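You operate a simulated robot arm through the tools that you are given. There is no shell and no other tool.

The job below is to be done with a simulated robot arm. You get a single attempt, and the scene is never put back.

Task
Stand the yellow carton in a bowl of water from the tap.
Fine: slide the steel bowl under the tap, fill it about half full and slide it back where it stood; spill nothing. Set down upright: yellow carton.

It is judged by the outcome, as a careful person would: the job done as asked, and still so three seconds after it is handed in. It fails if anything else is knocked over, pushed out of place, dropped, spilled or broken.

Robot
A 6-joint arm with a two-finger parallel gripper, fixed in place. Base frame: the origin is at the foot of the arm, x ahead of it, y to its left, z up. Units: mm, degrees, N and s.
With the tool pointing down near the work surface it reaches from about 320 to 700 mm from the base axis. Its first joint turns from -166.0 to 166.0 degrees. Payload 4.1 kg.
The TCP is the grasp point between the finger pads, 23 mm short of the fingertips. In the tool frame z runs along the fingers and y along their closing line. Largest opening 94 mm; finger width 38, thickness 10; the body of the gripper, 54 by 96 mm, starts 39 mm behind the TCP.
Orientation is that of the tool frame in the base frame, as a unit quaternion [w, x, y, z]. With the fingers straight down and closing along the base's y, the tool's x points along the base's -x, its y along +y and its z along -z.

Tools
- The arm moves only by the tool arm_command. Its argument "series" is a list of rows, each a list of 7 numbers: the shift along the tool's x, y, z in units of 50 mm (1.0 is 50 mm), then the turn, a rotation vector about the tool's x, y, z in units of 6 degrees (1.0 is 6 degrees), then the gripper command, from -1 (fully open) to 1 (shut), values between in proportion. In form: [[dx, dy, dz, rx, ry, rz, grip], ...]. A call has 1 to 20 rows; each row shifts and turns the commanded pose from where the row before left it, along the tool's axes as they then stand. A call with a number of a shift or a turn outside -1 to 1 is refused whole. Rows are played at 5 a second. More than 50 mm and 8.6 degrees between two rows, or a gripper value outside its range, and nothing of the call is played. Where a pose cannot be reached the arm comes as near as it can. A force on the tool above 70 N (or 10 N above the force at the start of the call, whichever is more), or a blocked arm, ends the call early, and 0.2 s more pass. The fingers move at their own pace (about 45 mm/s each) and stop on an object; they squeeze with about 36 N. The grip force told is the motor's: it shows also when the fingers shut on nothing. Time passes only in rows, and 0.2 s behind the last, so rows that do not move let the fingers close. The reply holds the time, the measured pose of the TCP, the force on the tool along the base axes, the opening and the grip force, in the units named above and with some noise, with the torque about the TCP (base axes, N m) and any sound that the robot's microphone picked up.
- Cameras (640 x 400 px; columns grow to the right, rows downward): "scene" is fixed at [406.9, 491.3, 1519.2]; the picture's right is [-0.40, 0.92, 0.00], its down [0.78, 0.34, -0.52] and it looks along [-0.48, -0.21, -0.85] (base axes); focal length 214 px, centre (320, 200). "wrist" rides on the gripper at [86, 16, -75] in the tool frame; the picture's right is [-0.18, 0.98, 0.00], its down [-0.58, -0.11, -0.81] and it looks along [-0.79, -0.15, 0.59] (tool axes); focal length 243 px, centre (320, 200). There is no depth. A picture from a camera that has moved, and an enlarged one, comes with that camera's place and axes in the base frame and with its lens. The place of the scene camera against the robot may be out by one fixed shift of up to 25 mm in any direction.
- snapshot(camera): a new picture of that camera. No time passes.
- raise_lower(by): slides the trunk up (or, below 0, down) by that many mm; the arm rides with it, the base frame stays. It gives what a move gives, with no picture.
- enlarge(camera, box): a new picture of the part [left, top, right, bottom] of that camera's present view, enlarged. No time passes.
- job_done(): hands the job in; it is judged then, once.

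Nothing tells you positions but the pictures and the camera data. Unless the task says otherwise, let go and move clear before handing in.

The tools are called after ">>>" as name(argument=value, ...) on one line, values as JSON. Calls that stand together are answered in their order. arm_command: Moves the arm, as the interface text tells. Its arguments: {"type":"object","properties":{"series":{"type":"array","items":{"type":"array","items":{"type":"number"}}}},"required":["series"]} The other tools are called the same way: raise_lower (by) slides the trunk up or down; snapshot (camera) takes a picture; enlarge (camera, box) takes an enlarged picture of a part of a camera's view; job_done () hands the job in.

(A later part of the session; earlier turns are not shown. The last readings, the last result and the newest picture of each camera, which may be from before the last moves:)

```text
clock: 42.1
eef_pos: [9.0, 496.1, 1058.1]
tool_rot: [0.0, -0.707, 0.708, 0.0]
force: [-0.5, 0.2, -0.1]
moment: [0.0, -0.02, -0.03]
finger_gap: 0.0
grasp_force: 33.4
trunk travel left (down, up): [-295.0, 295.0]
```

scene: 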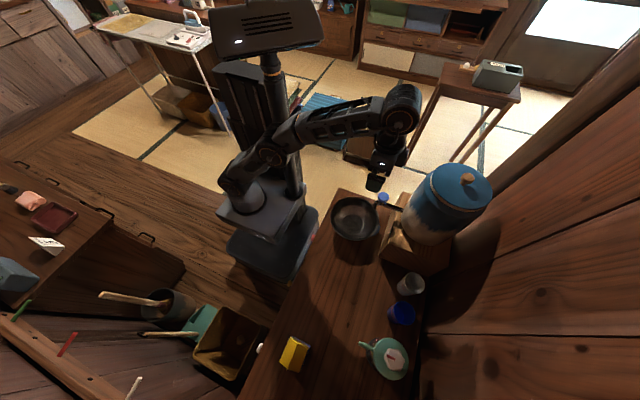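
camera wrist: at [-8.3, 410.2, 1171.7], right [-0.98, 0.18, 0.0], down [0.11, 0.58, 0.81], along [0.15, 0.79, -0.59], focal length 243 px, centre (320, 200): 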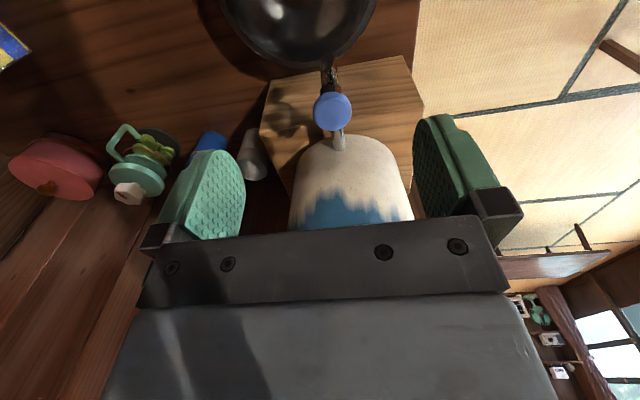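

>>> arm_command(series=[[-0.35, 0.05, 0, 0, 0, 0, 1], [-0.35, 0.04, 0, 0, 0, 0, 1], [0, 0, 0.3, 0, 0, 0, 1], [0, 0, 0.2, 0, 0, 0, 1], [0, 0, 0, 0, 0, 0, 1], [0, 0, 0, 0, 0, 0, 1]])

>>> snapshot(camera="wrist")

>>> enlarge(camera="scene", box=[320, 150, 460, 245])

```text
clock: 43.5
eef_pos: [4.5, 531.5, 1031.8]
tool_rot: [0.0, -0.707, 0.707, 0.0]
force: [-0.3, -0.8, 0.4]
moment: [0.01, -0.01, 0.03]
finger_gap: 0.1
grasp_force: 36.1
trunk travel left (down, up): [-295.0, 295.0]
```

```text
taken
camera wrist: at [-12.5, 444.8, 1106.3], right [-0.98, 0.18, 0.0], down [0.11, 0.58, 0.81], along [0.15, 0.79, -0.59], focal length 243 px, centre (320, 200)
```

wrist: 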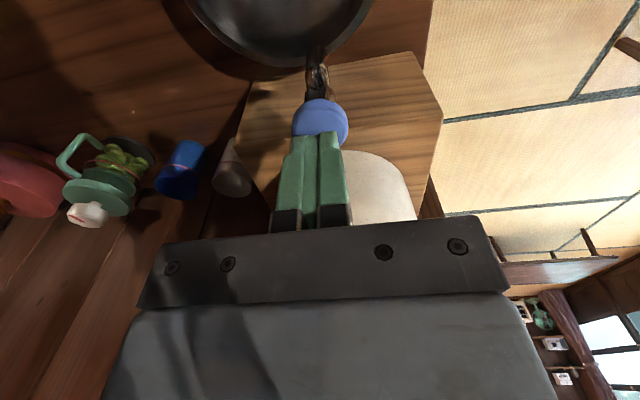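

```text
4.21 times, centred on (390, 198) of scene
camera zoom: at [406.9, 491.3, 1519.2], right [-0.4, 0.92, 0.0], down [0.78, 0.34, -0.52], along [-0.48, -0.21, -0.85], focal length 903 px, centre (25, 210)
```

zoom: 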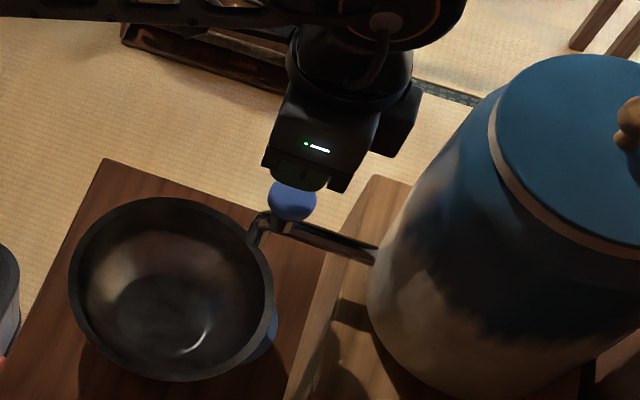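

>>> arm_command(series=[[0, 0, 0.15, 0, 0, 0, 1], [0, 0, 0.12, 0, 0, 0, 1], [0, 0, 0.06, 0, 0, 0, 1], [0, 0, 0, 0, 0, 0, 1]])

>>> arm_command(series=[[0, 0, 0.04, 0, 0, 0, 1], [0, 0, 0.04, 0, 0, 0, 1]])

>>> snapshot(camera="wrist")

```text
clock: 44.5
eef_pos: [4.2, 531.2, 1016.3]
tool_rot: [0.001, -0.707, 0.707, -0.001]
force: [-0.2, -0.2, 0.0]
moment: [0.01, 0.02, -0.02]
finger_gap: 0.2
grasp_force: 36.3
trunk travel left (down, up): [-295.0, 295.0]
```

```text
clock: 45.1
eef_pos: [4.2, 532.1, 1012.6]
tool_rot: [0.001, -0.707, 0.707, 0.0]
force: [0.3, 0.3, 2.3]
moment: [0.03, 0.0, 0.0]
finger_gap: 0.1
grasp_force: 36.1
trunk travel left (down, up): [-295.0, 295.0]
```

```text
taken
camera wrist: at [-12.6, 444.8, 1086.3], right [-0.98, 0.18, 0.0], down [0.11, 0.58, 0.81], along [0.15, 0.79, -0.59], focal length 243 px, centre (320, 200)
```

wrist: 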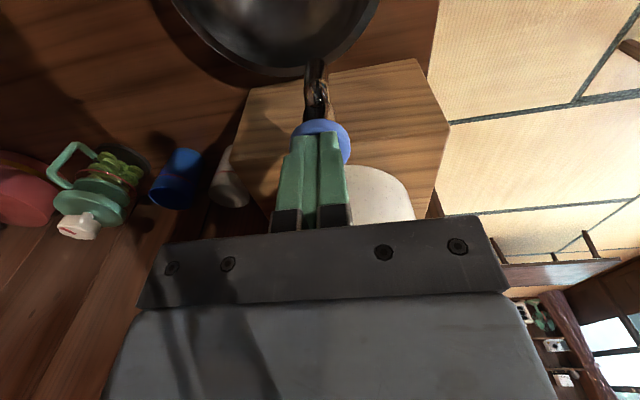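

Contact at 2 N, knob top at about z=989. I'll press in small steps and watch force and sound.

>>> arm_command(series=[[0, 0, 0.04, 0, 0, 0, 1]])

>>> arm_command(series=[[0, 0, 0.04, 0, 0, 0, 1]])

>>> enlarge(camera="wrist", box=[220, 0, 420, 150])

>>> enlarge(camera="scene", box=[320, 170, 420, 245])

```text
clock: 45.5
eef_pos: [4.2, 532.6, 1009.5]
tool_rot: [0.0, -0.707, 0.707, 0.0]
force: [-0.8, -0.1, 1.4]
moment: [-0.01, 0.03, -0.02]
finger_gap: 0.3
grasp_force: 36.2
trunk travel left (down, up): [-295.0, 295.0]
```

```text
clock: 45.9
eef_pos: [4.0, 531.3, 1007.9]
tool_rot: [0.0, 0.708, -0.707, 0.0]
force: [0.8, 1.3, 2.4]
moment: [0.04, 0.01, 0.0]
finger_gap: 0.0
grasp_force: 36.8
trunk travel left (down, up): [-295.0, 295.0]
```

```text
2.67 times, centred on (320, 75) of wrist
camera zoom: at [-12.6, 444.8, 1082.1], right [-0.98, 0.18, 0.0], down [0.11, 0.58, 0.81], along [0.15, 0.79, -0.59], focal length 647 px, centre (320, 533)
```

zoom: 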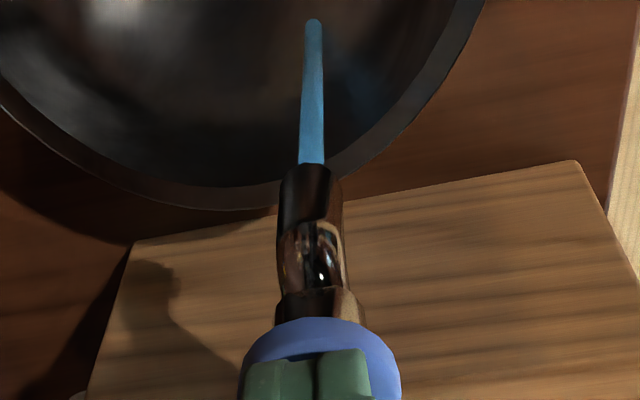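

```text
5.33 times, centred on (370, 208) of scene
camera zoom: at [406.9, 491.3, 1519.2], right [-0.4, 0.92, 0.0], down [0.78, 0.34, -0.52], along [-0.48, -0.21, -0.85], focal length 1144 px, centre (53, 160)
```

zoom: 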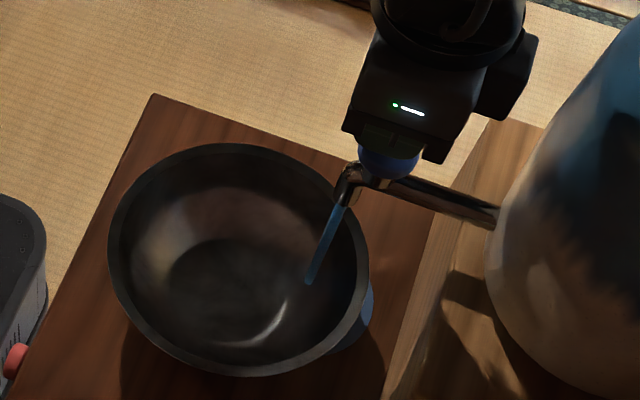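

Pressing opens the tap and the stream lands in the bowl. I'll hold it there and watch the level.

>>> arm_command(series=[[0, 0, 0, 0, 0, 0, 1], [0, 0, 0, 0, 0, 0, 1], [0, 0, 0, 0, 0, 0, 1], [0, 0, 0, 0, 0, 0, 1], [0, 0, 0, 0, 0, 0, 1]])

>>> enlarge(camera="wrist", box=[160, 0, 420, 150])

>>> enlarge(camera="scene", box=[320, 170, 420, 245])

```text
clock: 47.1
eef_pos: [2.7, 532.4, 1007.8]
tool_rot: [-0.001, -0.707, 0.707, 0.0]
force: [-0.1, 1.3, 2.9]
moment: [0.0, 0.01, 0.02]
finger_gap: 0.0
grasp_force: 36.1
trunk travel left (down, up): [-295.0, 295.0]
```

```text
2.46 times, centred on (290, 75) of wrist
camera zoom: at [-12.6, 444.8, 1082.1], right [-0.98, 0.18, 0.0], down [0.11, 0.58, 0.81], along [0.15, 0.79, -0.59], focal length 597 px, centre (394, 508)
```

zoom: 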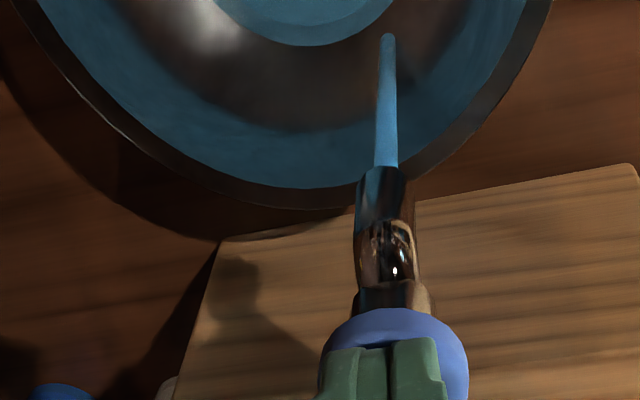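

```text
5.33 times, centred on (370, 208) of scene
camera zoom: at [406.9, 491.3, 1519.2], right [-0.4, 0.92, 0.0], down [0.78, 0.34, -0.52], along [-0.48, -0.21, -0.85], focal length 1144 px, centre (53, 160)
```

zoom: 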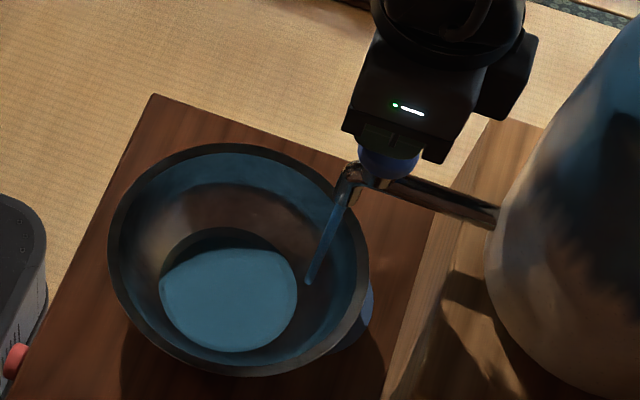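

Water is pooling. I'll keep holding in one-second stretches and check.

>>> arm_command(series=[[0, 0, 0, 0, 0, 0, 1], [0, 0, 0, 0, 0, 0, 1], [0, 0, 0, 0, 0, 0, 1], [0, 0, 0, 0, 0, 0, 1], [0, 0, 0, 0, 0, 0, 1]])

>>> enlarge(camera="scene", box=[320, 170, 420, 245])

>>> enlarge(camera="wrist", box=[160, 0, 420, 150])

```text
clock: 48.3
eef_pos: [4.3, 532.6, 1007.9]
tool_rot: [0.0, 0.707, -0.707, 0.0]
force: [-1.1, 0.5, 2.7]
moment: [0.03, 0.01, 0.01]
finger_gap: 0.0
grasp_force: 35.8
trunk travel left (down, up): [-295.0, 295.0]
```

```text
5.33 times, centred on (370, 208) of scene
camera zoom: at [406.9, 491.3, 1519.2], right [-0.4, 0.92, 0.0], down [0.78, 0.34, -0.52], along [-0.48, -0.21, -0.85], focal length 1144 px, centre (53, 160)
```

zoom: 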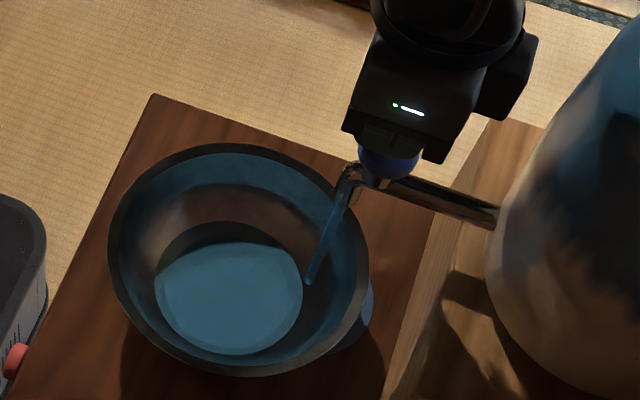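

```text
2.46 times, centred on (290, 75) of wrist
camera zoom: at [-12.6, 444.8, 1082.1], right [-0.98, 0.18, 0.0], down [0.11, 0.58, 0.81], along [0.15, 0.79, -0.59], focal length 597 px, centre (394, 508)
```

zoom: 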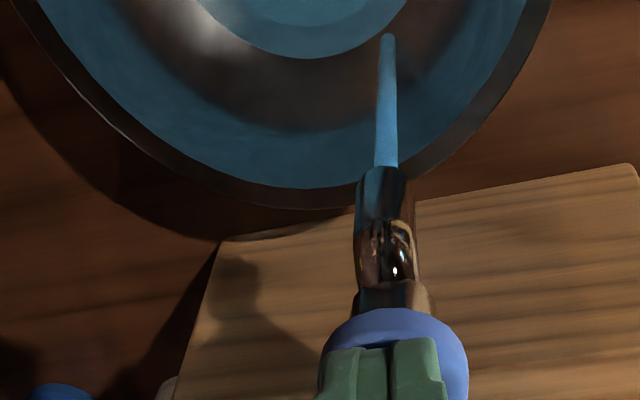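

>>> arm_command(series=[[0, 0, 0, 0, 0, 0, 1], [0, 0, 0, 0, 0, 0, 1], [0, 0, 0, 0, 0, 0, 1], [0, 0, 0, 0, 0, 0, 1], [0, 0, 0, 0, 0, 0, 1], [0, 0, 0, 0, 0, 0, 1], [0, 0, 0, 0, 0, 0, 1], [0, 0, 0, 0, 0, 0, 1], [0, 0, 0, 0, 0, 0, 1], [0, 0, 0, 0, 0, 0, 1]])

>>> enlarge(camera="scene", box=[320, 170, 420, 245])

>>> enlarge(camera="wrist", box=[160, 0, 420, 150])

```text
clock: 50.5
eef_pos: [4.5, 532.2, 1008.4]
tool_rot: [0.0, 0.708, -0.707, 0.001]
force: [-0.3, 1.2, 2.7]
moment: [0.03, 0.02, 0.0]
finger_gap: 0.0
grasp_force: 35.9
trunk travel left (down, up): [-295.0, 295.0]
```

```text
5.33 times, centred on (370, 208) of scene
camera zoom: at [406.9, 491.3, 1519.2], right [-0.4, 0.92, 0.0], down [0.78, 0.34, -0.52], along [-0.48, -0.21, -0.85], focal length 1144 px, centre (53, 160)
```

zoom: 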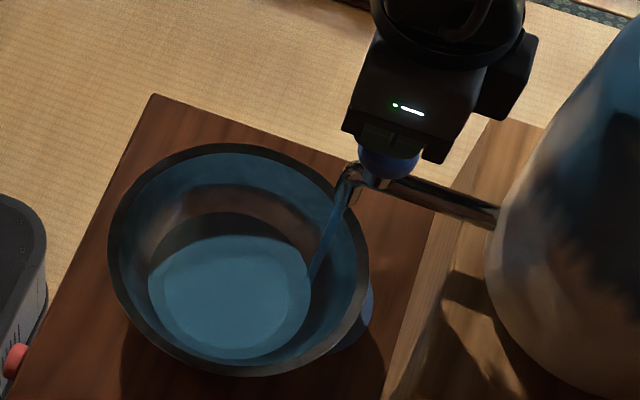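

```text
2.46 times, centred on (290, 75) of wrist
camera zoom: at [-12.6, 444.8, 1082.1], right [-0.98, 0.18, 0.0], down [0.11, 0.58, 0.81], along [0.15, 0.79, -0.59], focal length 597 px, centre (394, 508)
```

zoom: 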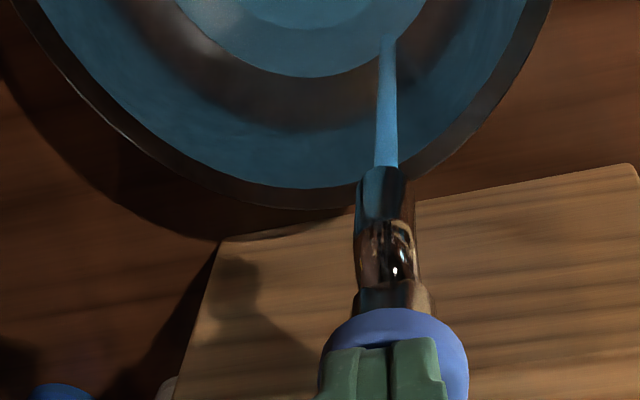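

The level is still shallow (pool radius ≈57 mm). I'll keep filling in steps.

>>> arm_command(series=[[0, 0, 0, 0, 0, 0, 1], [0, 0, 0, 0, 0, 0, 1], [0, 0, 0, 0, 0, 0, 1], [0, 0, 0, 0, 0, 0, 1], [0, 0, 0, 0, 0, 0, 1], [0, 0, 0, 0, 0, 0, 1], [0, 0, 0, 0, 0, 0, 1], [0, 0, 0, 0, 0, 0, 1], [0, 0, 0, 0, 0, 0, 1], [0, 0, 0, 0, 0, 0, 1], [0, 0, 0, 0, 0, 0, 1], [0, 0, 0, 0, 0, 0, 1]])

>>> enlarge(camera="scene", box=[320, 170, 420, 245])

>>> enlarge(camera="wrist", box=[160, 0, 420, 150])

```text
clock: 53.1
eef_pos: [5.8, 532.5, 1008.5]
tool_rot: [0.0, 0.708, -0.707, -0.001]
force: [0.0, 0.1, 2.9]
moment: [-0.01, 0.01, 0.01]
finger_gap: 0.0
grasp_force: 36.0
trunk travel left (down, up): [-295.0, 295.0]
```

```text
5.33 times, centred on (370, 208) of scene
camera zoom: at [406.9, 491.3, 1519.2], right [-0.4, 0.92, 0.0], down [0.78, 0.34, -0.52], along [-0.48, -0.21, -0.85], focal length 1144 px, centre (53, 160)
```

zoom: 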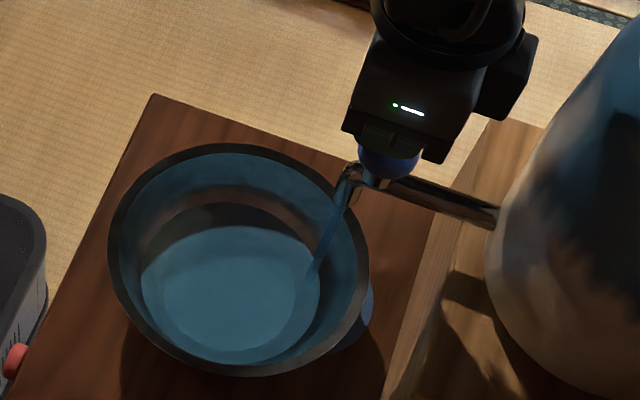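

```text
2.46 times, centred on (290, 75) of wrist
camera zoom: at [-12.5, 444.8, 1082.1], right [-0.98, 0.18, 0.0], down [0.11, 0.58, 0.81], along [0.15, 0.79, -0.59], focal length 597 px, centre (394, 508)
```

zoom: 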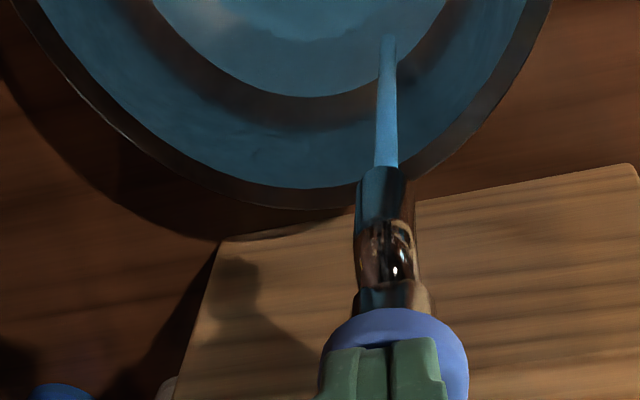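

Level now is roughly z≈804 against floor ≈790 and rim 841. I'll hold about 4 s more and check again.

>>> arm_command(series=[[0, 0, 0, 0, 0, 0, 1], [0, 0, 0, 0, 0, 0, 1], [0, 0, 0, 0, 0, 0, 1], [0, 0, 0, 0, 0, 0, 1], [0, 0, 0, 0, 0, 0, 1], [0, 0, 0, 0, 0, 0, 1], [0, 0, 0, 0, 0, 0, 1], [0, 0, 0, 0, 0, 0, 1], [0, 0, 0, 0, 0, 0, 1], [0, 0, 0, 0, 0, 0, 1], [0, 0, 0, 0, 0, 0, 1], [0, 0, 0, 0, 0, 0, 1], [0, 0, 0, 0, 0, 0, 1], [0, 0, 0, 0, 0, 0, 1], [0, 0, 0, 0, 0, 0, 1], [0, 0, 0, 0, 0, 0, 1], [0, 0, 0, 0, 0, 0, 1], [0, 0, 0, 0, 0, 0, 1]])

>>> enlarge(camera="scene", box=[320, 170, 420, 245])

>>> enlarge(camera="wrist", box=[160, 0, 420, 150])

```text
clock: 56.9
eef_pos: [4.1, 531.8, 1009.5]
tool_rot: [0.0, 0.707, -0.707, 0.0]
force: [0.4, -0.6, 1.7]
moment: [-0.01, 0.0, -0.01]
finger_gap: 0.0
grasp_force: 35.9
trunk travel left (down, up): [-295.0, 295.0]
```

```text
5.33 times, centred on (370, 208) of scene
camera zoom: at [406.9, 491.3, 1519.2], right [-0.4, 0.92, 0.0], down [0.78, 0.34, -0.52], along [-0.48, -0.21, -0.85], focal length 1144 px, centre (53, 160)
```

zoom: 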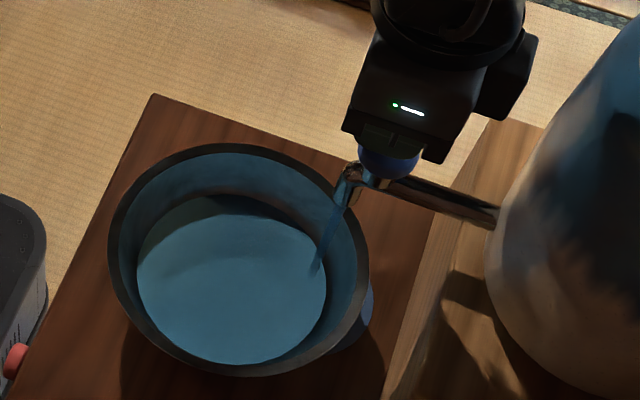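

```text
2.46 times, centred on (290, 75) of wrist
camera zoom: at [-12.5, 444.8, 1082.1], right [-0.98, 0.18, 0.0], down [0.11, 0.58, 0.81], along [0.15, 0.79, -0.59], focal length 597 px, centre (394, 508)
```

zoom: 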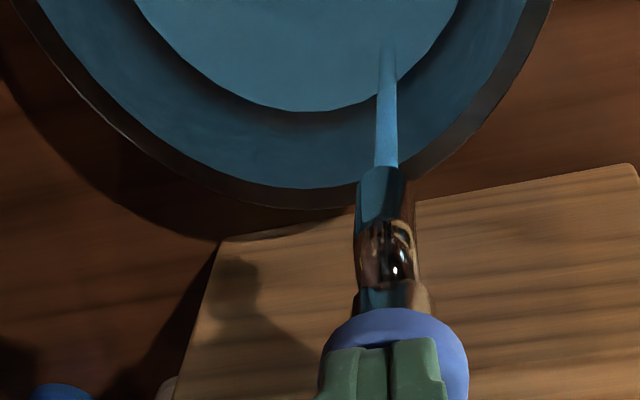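

Level is about 40 % of the depth, rising ≈1.6 mm/s. About 3.4 s more should bring it to half; then I'll release the knob.

>>> arm_command(series=[[0, 0, 0, 0, 0, 0, 1], [0, 0, 0, 0, 0, 0, 1], [0, 0, 0, 0, 0, 0, 1], [0, 0, 0, 0, 0, 0, 1], [0, 0, 0, 0, 0, 0, 1], [0, 0, 0, 0, 0, 0, 1], [0, 0, 0, 0, 0, 0, 1], [0, 0, 0, 0, 0, 0, 1], [0, 0, 0, 0, 0, 0, 1], [0, 0, 0, 0, 0, 0, 1], [0, 0, 0, 0, 0, 0, 1], [0, 0, 0, 0, 0, 0, 1], [0, 0, 0, 0, 0, 0, 1], [0, 0, 0, 0, 0, 0, 1], [0, 0, -0.3, 0, 0, 0, 1]])

>>> enlarge(camera="scene", box=[320, 170, 420, 245])

>>> enlarge(camera="wrist", box=[160, 0, 420, 150])

```text
clock: 60.1
eef_pos: [4.2, 533.3, 1022.3]
tool_rot: [0.0, -0.707, 0.707, -0.001]
force: [0.3, 0.2, 0.2]
moment: [0.0, 0.01, 0.01]
finger_gap: 0.0
grasp_force: 36.2
trunk travel left (down, up): [-295.0, 295.0]
```

```text
5.33 times, centred on (370, 208) of scene
camera zoom: at [406.9, 491.3, 1519.2], right [-0.4, 0.92, 0.0], down [0.78, 0.34, -0.52], along [-0.48, -0.21, -0.85], focal length 1144 px, centre (53, 160)
```

zoom: 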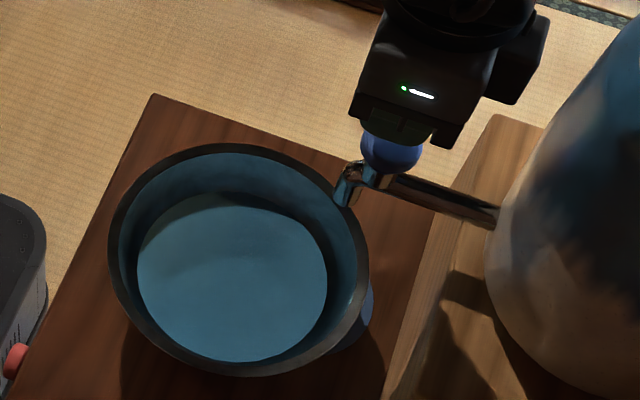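

```text
2.46 times, centred on (290, 75) of wrist
camera zoom: at [-12.6, 445.2, 1096.3], right [-0.98, 0.18, 0.0], down [0.11, 0.58, 0.81], along [0.15, 0.79, -0.59], focal length 597 px, centre (394, 508)
```

zoom: 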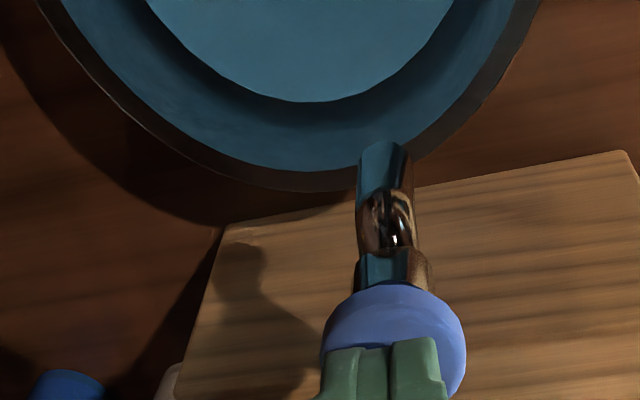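

The tap shut cleanly on release. Level is a bit under half by volume, so I'll give it one more short press of about 1.6 s.

>>> arm_command(series=[[0, 0, 0.3, 0, 0, 0, 1], [0, 0, 0, 0, 0, 0, 1], [0, 0, 0, 0, 0, 0, 1], [0, 0, 0, 0, 0, 0, 1], [0, 0, 0, 0, 0, 0, 1], [0, 0, 0, 0, 0, 0, 1], [0, 0, 0, 0, 0, 0, 1], [0, 0, 0, 0, 0, 0, 1], [0, 0, -0.3, 0, 0, 0, 1], [0, 0, -0.3, 0, 0, 0, 1]])

>>> enlarge(camera="scene", box=[320, 170, 420, 245])

>>> enlarge(camera="wrist", box=[160, 0, 420, 150])

```text
clock: 62.3
eef_pos: [2.8, 531.8, 1036.3]
tool_rot: [0.0, 0.708, -0.707, 0.0]
force: [0.1, -0.4, 0.1]
moment: [0.02, 0.03, 0.0]
finger_gap: 0.0
grasp_force: 35.6
trunk travel left (down, up): [-295.0, 295.0]
```

```text
5.33 times, centred on (370, 208) of scene
camera zoom: at [406.9, 491.3, 1519.2], right [-0.4, 0.92, 0.0], down [0.78, 0.34, -0.52], along [-0.48, -0.21, -0.85], focal length 1144 px, centre (53, 160)
```

zoom: 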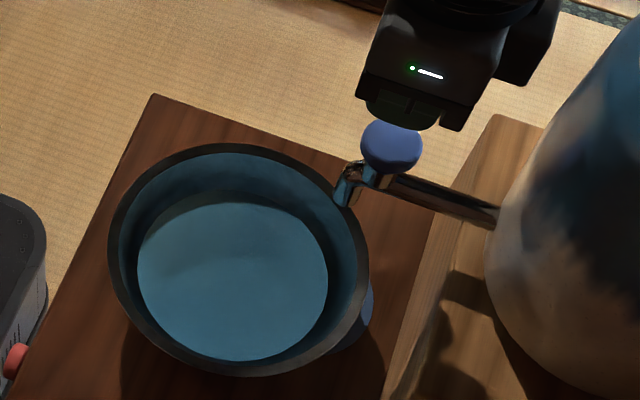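

```text
2.46 times, centred on (290, 75) of wrist
camera zoom: at [-12.9, 445.0, 1111.5], right [-0.98, 0.18, 0.0], down [0.11, 0.58, 0.81], along [0.15, 0.79, -0.59], focal length 597 px, centre (394, 508)
```

zoom: 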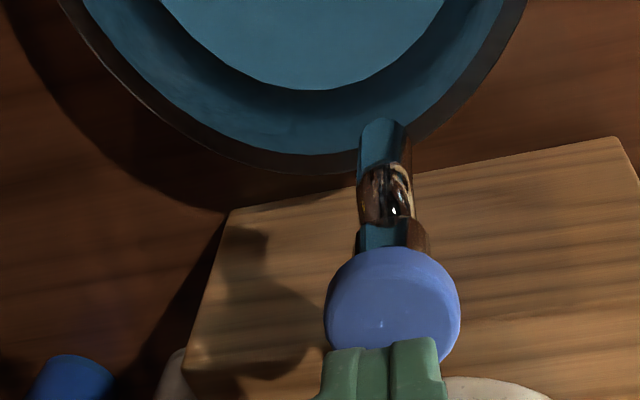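

Now about 51 % of depth, and the tap is shut. Next I'll retreat from the knob, move above the bowl's +x rim aligned with its centre (y≈473), and lower.

>>> arm_command(series=[[0.6, 0, 0, 0, 0, 0, 1], [0.6, 0, 0, 0, 0, 0, 1], [0, -0.7, 0, 0, 0, 0, 0.15], [0, -0.7, 0, 0, 0, 0, 0.15], [0, -0.7, 0, 0, 0, 0, 0.15], [0, 0, 0, 0, 0, 0, 0.15]])

>>> raise_lower(by=-100)

>>> snapshot(camera="wrist")

>>> snapshot(camera="scene")

```text
clock: 63.7
eef_pos: [111.0, 471.1, 1038.6]
tool_rot: [0.0, 0.707, -0.707, 0.0]
force: [-0.1, 0.9, 0.1]
moment: [0.02, 0.0, 0.0]
finger_gap: 39.9
grasp_force: 0.0
trunk travel left (down, up): [-295.0, 295.0]
```

```text
clock: 65.1
eef_pos: [109.6, 472.3, 938.4]
tool_rot: [0.0, 0.707, -0.707, 0.0]
force: [0.1, -0.2, -0.3]
moment: [0.0, -0.01, -0.01]
finger_gap: 39.8
grasp_force: 0.1
trunk travel left (down, up): [-195.0, 395.0]
```

```text
taken
camera wrist: at [93.0, 384.6, 1012.5], right [-0.98, 0.18, 0.0], down [0.11, 0.58, 0.81], along [0.15, 0.79, -0.59], focal length 243 px, centre (320, 200)
```

wrist: 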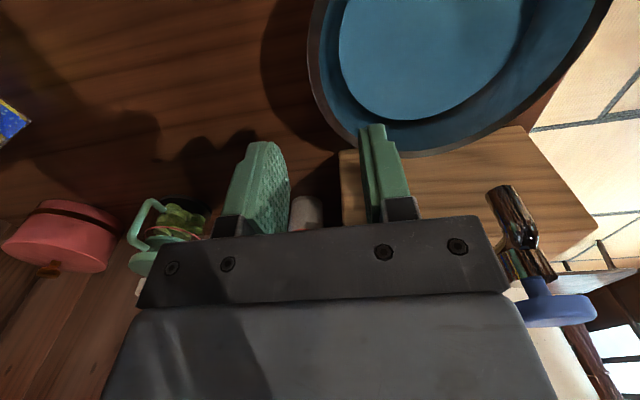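

```text
taken
```

scene: 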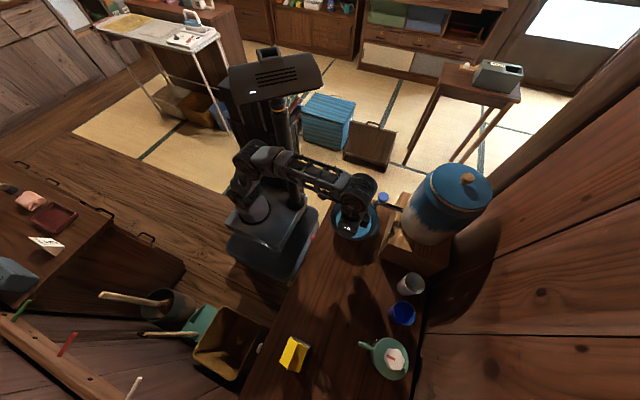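

Aligned with the rim. I'll lower over it and close to the same loose gap.

>>> arm_command(series=[[0, 0, 0.4, 0, 0, 0, 0.15], [0, 0.01, 0.4, 0, 0, 0, 0.15], [0, 0, 0.4, 0, 0, 0, 0.15], [0, 0, 0.2, 0, 0, 0, 0.15], [0, 0, 0.15, 0, 0, 0, 0.15], [0, 0, 0.13, 0, 0, 0, 0.15], [0, 0, 0, 0, 0, 0, 0.15], [0, 0, 0, 0, 0, 0, 0.4], [0, 0, 0, 0, 0, 0, 0.5], [0, 0, 0, 0, 0, 0, 0.55], [0, 0, 0, 0, 0, 0, 0.55]])

>>> enlarge(camera="wrist", box=[220, 60, 420, 230])

```text
clock: 67.5
eef_pos: [107.7, 472.0, 853.7]
tool_rot: [0.0, 0.707, -0.707, 0.0]
force: [-0.1, 0.4, -0.6]
moment: [0.0, 0.0, 0.03]
finger_gap: 21.0
grasp_force: 0.0
trunk travel left (down, up): [-195.0, 395.0]
```

```text
2.35 times, centred on (320, 145) of wrist
camera zoom: at [92.3, 384.6, 928.3], right [-0.98, 0.18, 0.0], down [0.11, 0.58, 0.81], along [0.15, 0.79, -0.59], focal length 571 px, centre (320, 329)
```

zoom: 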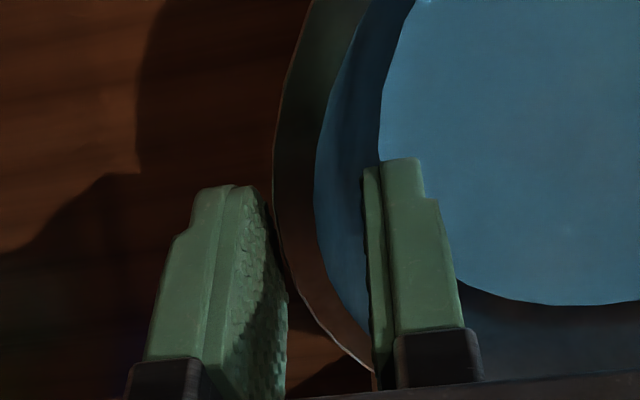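

The rim sits slightly nearer the outer finger; I'll shift 2 mm outward and narrow the gap to about 13 mm.

>>> arm_command(series=[[0, -0.02, 0, 0, 0, 0, 0.55], [0, -0.02, 0, 0, 0, 0, 0.55], [0, 0, 0, 0, 0, 0, 0.65], [0, 0, 0, 0, 0, 0, 0.72], [0, 0, 0, 0, 0, 0, 0.72]])

>>> enlarge(camera="wrist", box=[220, 60, 420, 230])

```text
clock: 68.7
eef_pos: [111.0, 471.8, 854.1]
tool_rot: [0.0, -0.707, 0.707, 0.0]
force: [0.3, -0.6, 0.0]
moment: [0.02, 0.01, -0.01]
finger_gap: 13.3
grasp_force: 0.3
trunk travel left (down, up): [-195.0, 395.0]
```

```text
2.35 times, centred on (320, 145) of wrist
camera zoom: at [94.3, 384.7, 928.3], right [-0.98, 0.18, 0.0], down [0.11, 0.58, 0.81], along [0.15, 0.79, -0.59], focal length 571 px, centre (320, 329)
```

zoom: 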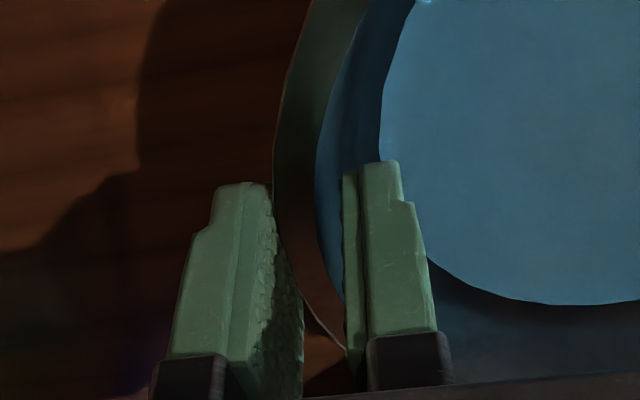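

The rim is caged. I'll pull the bowl back very gently (peak 30 mm/s, ramped) in two halves, along (+180, +18) mm.

>>> arm_command(series=[[-0.002, -0.02, 0, 0, 0, 0, 0.72], [-0.004, -0.04, 0, 0, 0, 0, 0.72], [-0.006, -0.06, 0, 0, 0, 0, 0.72], [-0.008, -0.08, 0, 0, 0, 0, 0.72], [-0.01, -0.1, 0, 0, 0, 0, 0.72], [-0.012, -0.12, 0, 0, 0, 0, 0.72], [-0.012, -0.12, 0, 0, 0, 0, 0.72], [-0.012, -0.12, 0, 0, 0, 0, 0.72], [-0.012, -0.12, 0, 0, 0, 0, 0.72], [-0.012, -0.12, 0, 0, 0, 0, 0.72], [-0.012, -0.12, 0, 0, 0, 0, 0.72], [-0.012, -0.12, 0, 0, 0, 0, 0.72], [-0.012, -0.12, 0, 0, 0, 0, 0.72], [-0.012, -0.12, 0, 0, 0, 0, 0.72], [-0.012, -0.12, 0, 0, 0, 0, 0.72], [-0.01, -0.1, 0, 0, 0, 0, 0.72], [-0.008, -0.08, 0, 0, 0, 0, 0.72], [-0.006, -0.06, 0, 0, 0, 0, 0.72], [-0.004, -0.04, 0, 0, 0, 0, 0.72], [-0.002, -0.02, 0, 0, 0, 0, 0.72]])

>>> snapshot(camera="wrist")

>>> enlarge(camera="scene", box=[260, 180, 460, 305])

```text
clock: 72.9
eef_pos: [200.5, 480.9, 854.2]
tool_rot: [0.001, -0.707, 0.707, -0.001]
force: [-1.1, -0.7, 1.5]
moment: [0.0, 0.03, 0.0]
finger_gap: 13.7
grasp_force: 0.9
trunk travel left (down, up): [-195.0, 395.0]
```

```text
taken
camera wrist: at [184.5, 393.7, 928.5], right [-0.98, 0.18, 0.0], down [0.11, 0.58, 0.81], along [0.15, 0.79, -0.59], focal length 243 px, centre (320, 200)
```

wrist: 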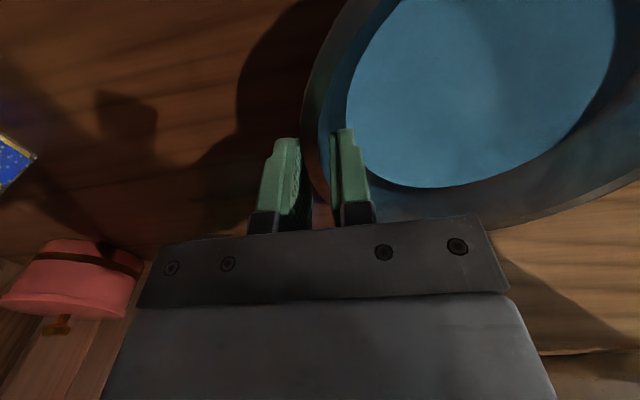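

```text
3.20 times, centred on (360, 242) of scene
camera zoom: at [406.9, 491.3, 1519.2], right [-0.4, 0.92, 0.0], down [0.78, 0.34, -0.52], along [-0.48, -0.21, -0.85], focal length 686 px, centre (192, 64)
```

zoom: 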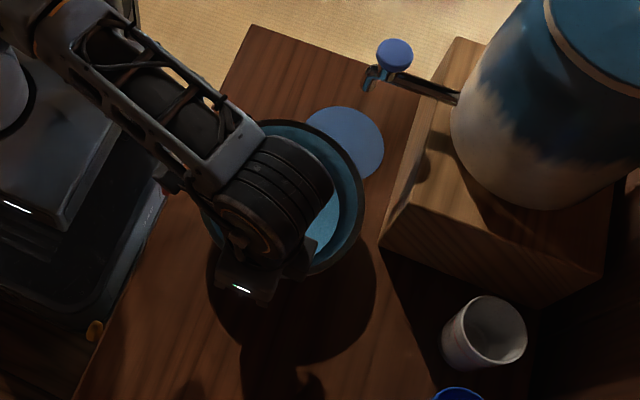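

The bowl follows exactly, water calm. Second half now.

>>> arm_command(series=[[-0.002, -0.02, 0, 0, 0, 0, 0.72], [-0.004, -0.04, 0, 0, 0, 0, 0.72], [-0.006, -0.06, 0, 0, 0, 0, 0.72], [-0.008, -0.08, 0, 0, 0, 0, 0.72], [-0.01, -0.1, 0, 0, 0, 0, 0.72], [-0.012, -0.12, 0, 0, 0, 0, 0.72], [-0.012, -0.12, 0, 0, 0, 0, 0.72], [-0.012, -0.12, 0, 0, 0, 0, 0.72], [-0.012, -0.12, 0, 0, 0, 0, 0.72], [-0.012, -0.12, 0, 0, 0, 0, 0.72], [-0.012, -0.12, 0, 0, 0, 0, 0.72], [-0.012, -0.12, 0, 0, 0, 0, 0.72], [-0.012, -0.12, 0, 0, 0, 0, 0.72], [-0.012, -0.12, 0, 0, 0, 0, 0.72], [-0.012, -0.12, 0, 0, 0, 0, 0.72], [-0.01, -0.1, 0, 0, 0, 0, 0.72], [-0.008, -0.08, 0, 0, 0, 0, 0.72], [-0.006, -0.06, 0, 0, 0, 0, 0.72], [-0.004, -0.04, 0, 0, 0, 0, 0.72], [-0.002, -0.02, 0, 0, 0, 0, 0.72]])

>>> enlarge(camera="wrist", box=[220, 60, 420, 230])

>>> enlarge(camera="scene", box=[300, 225, 380, 305])

```text
clock: 77.1
eef_pos: [291.8, 489.9, 854.6]
tool_rot: [0.0, 0.707, -0.707, -0.001]
force: [-1.2, 0.1, 1.1]
moment: [0.01, 0.04, 0.03]
finger_gap: 13.5
grasp_force: 0.0
trunk travel left (down, up): [-195.0, 395.0]
```

```text
2.35 times, centred on (320, 145) of wrist
camera zoom: at [274.4, 402.5, 928.8], right [-0.98, 0.18, 0.0], down [0.11, 0.58, 0.81], along [0.15, 0.79, -0.59], focal length 571 px, centre (320, 329)
```

zoom: 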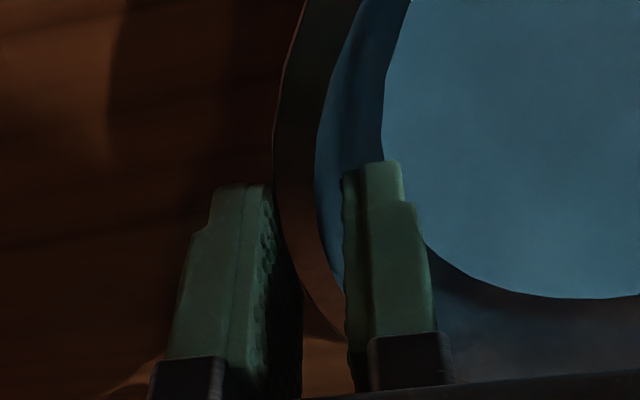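

```text
5.00 times, centred on (340, 265) of scene
camera zoom: at [406.9, 491.3, 1519.2], right [-0.4, 0.92, 0.0], down [0.78, 0.34, -0.52], along [-0.48, -0.21, -0.85], focal length 1072 px, centre (220, -125)
```

zoom: 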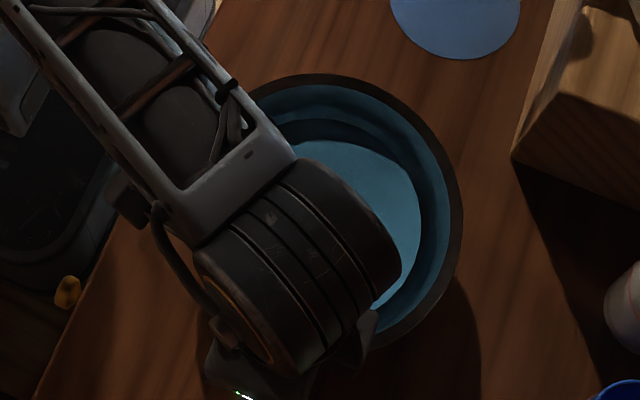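

The bowl's rim is back within about 1 mm of its starting pixels. I'll open, lift straight up, and confirm.

>>> arm_command(series=[[0, 0, 0, 0, 0, 0, 0.5], [0, 0, 0, 0, 0, 0, 0.3], [0, 0, 0, 0, 0, 0, 0.3], [0, 0, -0.2, 0, 0, 0, 0.3], [0, 0, -0.4, 0, 0, 0, 0.3], [0, 0, -0.7, 0, 0, 0, 0.3], [0, 0, -0.7, 0, 0, 0, 0.3], [0, 0, -0.4, 0, 0, 0, 0.3], [0.8, 0, 0, 0, 0, 0, 0], [0.8, 0, 0, 0, 0, 0, -1], [0.8, 0, 0, 0, 0, 0, -1], [0, 0, 0, 0, 0, 0, -1], [0, 0, 0, 0, 0, 0, -1]])

>>> enlarge(camera="scene", box=[300, 225, 380, 305])

>>> snapshot(camera="wrist")

>>> enlarge(camera="scene", box=[260, 310, 340, 390])

```text
clock: 79.9
eef_pos: [287.0, 358.9, 965.1]
tool_rot: [0.0, -0.707, 0.708, 0.0]
force: [-0.4, -0.8, -0.1]
moment: [-0.04, -0.01, -0.02]
finger_gap: 93.8
grasp_force: 0.1
out of reach, approached as far as the arm can: row 8
trunk travel left (down, up): [-195.0, 395.0]
```

```text
5.00 times, centred on (340, 265) of scene
camera zoom: at [406.9, 491.3, 1519.2], right [-0.4, 0.92, 0.0], down [0.78, 0.34, -0.52], along [-0.48, -0.21, -0.85], focal length 1072 px, centre (220, -125)
```

zoom: 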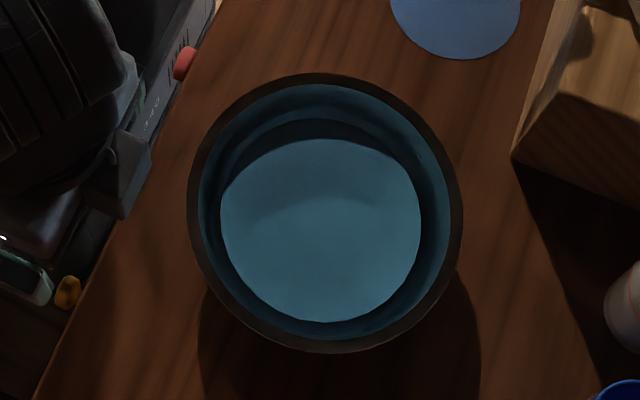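

```text
taken
camera wrist: at [269.8, 273.0, 1039.4], right [-0.98, 0.18, 0.0], down [0.11, 0.58, 0.81], along [0.15, 0.79, -0.59], focal length 243 px, centre (320, 200)
```

wrist: 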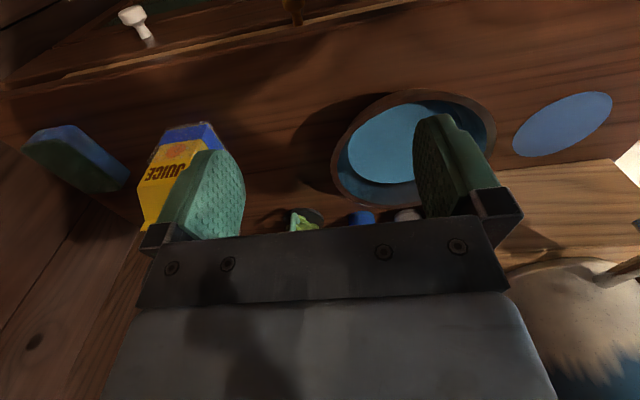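

```text
5.00 times, centred on (300, 350) of scene
camera zoom: at [406.9, 491.3, 1519.2], right [-0.4, 0.92, 0.0], down [0.78, 0.34, -0.52], along [-0.48, -0.21, -0.85], focal length 1072 px, centre (420, -550)
```

zoom: 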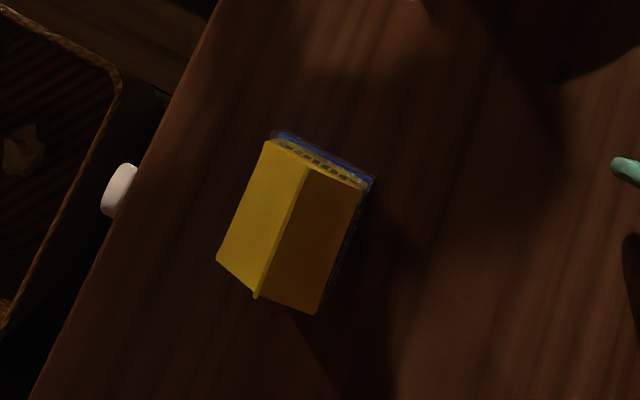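

The bowl is back in place to within 1–2 mm, half full and nothing spilled. The carton appears about 54×55 mm, square to the axes, near (462, 457); I'll move above and in front of it for a closer look.

>>> raise_lower(by=100)

>>> arm_command(series=[[0, -0.6, 0, 0, 0, 0, -1], [0, -0.6, 0, 0, 0, 0, -1], [0, -0.6, 0, 0, 0, 0, -1], [0, -0.6, 0, 0, 0, 0, -1], [0, -0.6, 0, 0, 0, 0, -1], [0, -0.5, 0, 0, 0, 0, -1], [0, 0, 0, 0, 0, 0, -1], [0, 0, 0, 0, 0, 0, -1]])

>>> snapshot(camera="wrist")

>>> enlarge(camera="wrist", box=[210, 20, 430, 225])

```text
clock: 81.2
eef_pos: [286.9, 361.4, 1064.8]
tool_rot: [0.0, 0.707, -0.707, 0.0]
force: [0.8, -0.6, 0.4]
moment: [0.0, 0.03, 0.0]
finger_gap: 94.1
grasp_force: 0.0
trunk travel left (down, up): [-295.0, 295.0]
```

```text
clock: 83.0
eef_pos: [457.5, 357.7, 1061.9]
tool_rot: [0.001, -0.707, 0.707, 0.0]
force: [-0.3, 0.6, -0.3]
moment: [0.02, 0.02, 0.03]
finger_gap: 94.0
grasp_force: 0.0
out of reach, approached as far as the arm can: row 6
trunk travel left (down, up): [-295.0, 295.0]
```

```text
taken
camera wrist: at [440.8, 269.8, 1135.6], right [-0.98, 0.18, 0.0], down [0.11, 0.58, 0.81], along [0.15, 0.79, -0.59], focal length 243 px, centre (320, 200)
```

wrist: 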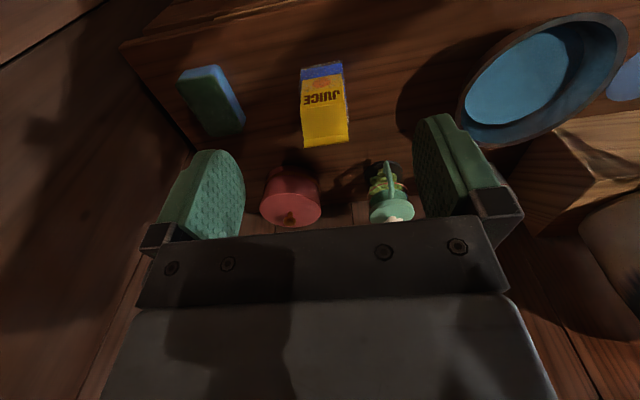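

```text
1.95 times, centred on (320, 122) of wrist
camera zoom: at [440.8, 269.8, 1135.6], right [-0.98, 0.18, 0.0], down [0.11, 0.58, 0.81], along [0.15, 0.79, -0.59], focal length 473 px, centre (320, 351)
```

zoom: 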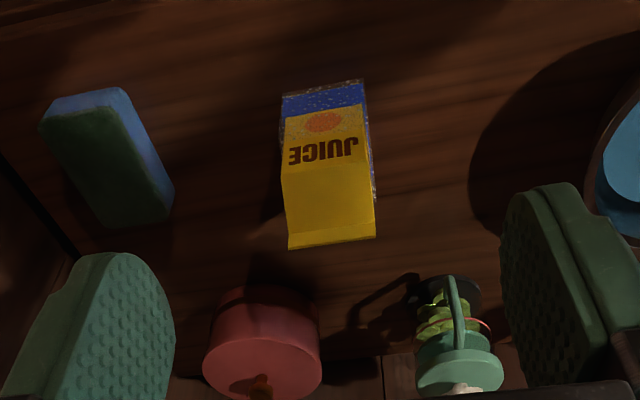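

The carton stands at about (467, 458), 54 mm wide, shoulders at z≈880 and its top fin at ≈916. I'll come over it at a safe height with the gripper open and check alignment.

>>> arm_command(series=[[0, 0, 0.7, 0, 0, 0, -1], [0, 0, 0.6, 0, 0, 0, -1], [-0.5, -0.05, 0, 0, 0, 0, -1], [-0.5, -0.05, 0, 0, 0, 0, -1], [-0.5, -0.05, 0, 0, 0, 0, -1], [-0.5, -0.05, 0, 0, 0, 0, -1], [0, 0, 0, 0, 0, 0, -1], [0, 0, 0, 0, 0, 0, -1]])

>>> snapshot(camera="wrist")

>>> enlarge(camera="scene", box=[240, 275, 400, 375])

```text
clock: 84.8
eef_pos: [448.4, 435.9, 980.1]
tool_rot: [0.0, -0.707, 0.707, 0.001]
force: [-0.4, -0.5, -0.1]
moment: [0.01, 0.0, 0.0]
finger_gap: 94.2
grasp_force: 0.0
out of reach, approached as far as the arm can: row 5, 6
trunk travel left (down, up): [-295.0, 295.0]
```

```text
taken
camera wrist: at [431.5, 348.5, 1055.2], right [-0.98, 0.18, 0.0], down [0.11, 0.58, 0.81], along [0.15, 0.79, -0.59], focal length 243 px, centre (320, 200)
```

wrist: 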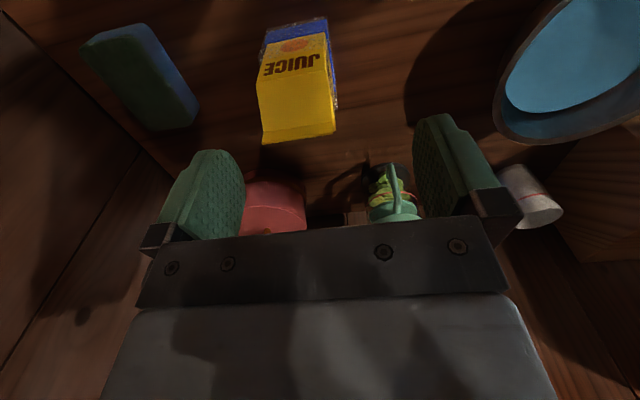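

```text
4.00 times, centred on (320, 325) of scene
camera zoom: at [406.9, 491.3, 1519.2], right [-0.4, 0.92, 0.0], down [0.78, 0.34, -0.52], along [-0.48, -0.21, -0.85], focal length 858 px, centre (320, -300)
```

zoom: 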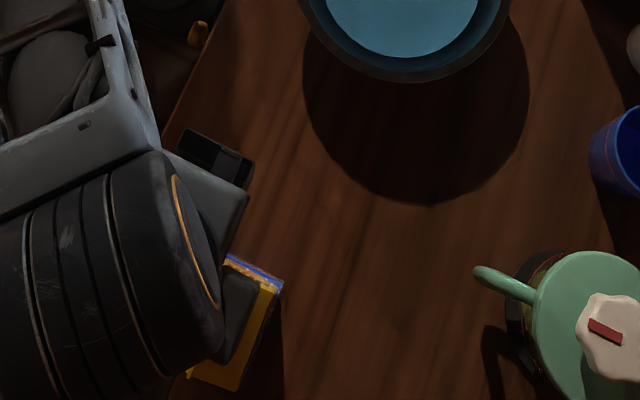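

I hit the reach limit at this trunk height; raising the trunk and lowering the arm relative to it gives more reach. I'll do that and finish aligning.

>>> raise_lower(by=90)

>>> arm_command(series=[[0, 0, 0.6, 0, 0, 0, -1], [0, 0, 0.6, 0, 0, 0, -1], [0, 0, 0.6, 0, 0, 0, -1], [-0.22, -0.19, 0, 0, 0, 0, -1], [-0.22, -0.19, 0, 0, 0, 0, -1], [0, 0, 0, 0, 0, 0, -1], [0, 0, 0, 0, 0, 0, -1]])

>>> snapshot(camera="wrist")

>>> enlarge(camera="wrist", box=[210, 0, 430, 225])

```text
clock: 86.0
eef_pos: [449.0, 436.0, 1070.9]
tool_rot: [0.0, -0.707, 0.707, 0.0]
force: [0.4, -0.1, -0.6]
moment: [-0.03, -0.01, -0.02]
finger_gap: 93.9
grasp_force: 0.0
trunk travel left (down, up): [-385.0, 205.0]
```

```text
clock: 87.7
eef_pos: [467.0, 457.8, 980.8]
tool_rot: [0.001, 0.707, -0.707, 0.0]
force: [0.9, 0.3, -0.2]
moment: [0.03, -0.01, 0.0]
finger_gap: 94.0
grasp_force: 0.1
trunk travel left (down, up): [-385.0, 205.0]
```

```text
taken
camera wrist: at [450.5, 370.5, 1055.0], right [-0.98, 0.18, 0.0], down [0.11, 0.58, 0.81], along [0.15, 0.79, -0.59], focal length 243 px, centre (320, 200)
```

wrist: 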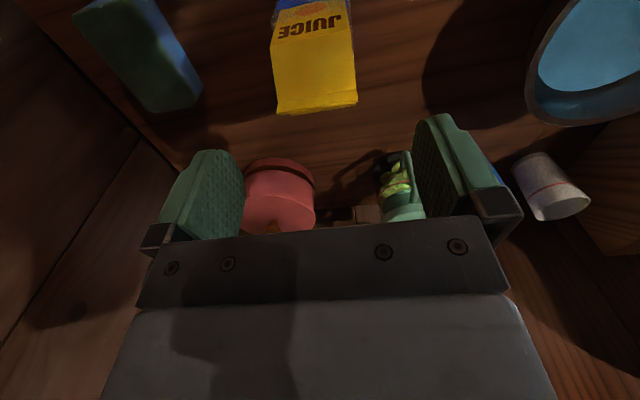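

```text
1.78 times, centred on (320, 112) of wrist
camera zoom: at [450.5, 370.5, 1055.0], right [-0.98, 0.18, 0.0], down [0.11, 0.58, 0.81], along [0.15, 0.79, -0.59], focal length 431 px, centre (320, 356)
```

zoom: 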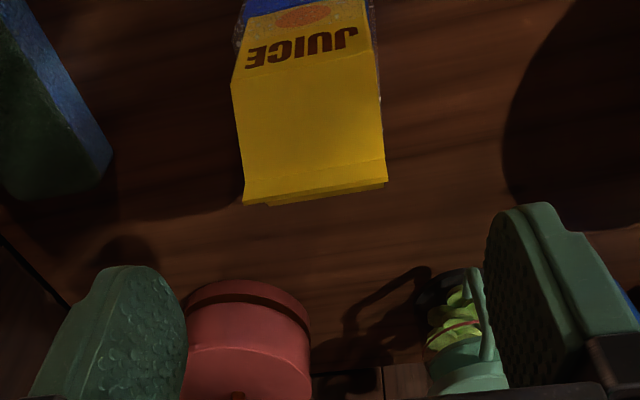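

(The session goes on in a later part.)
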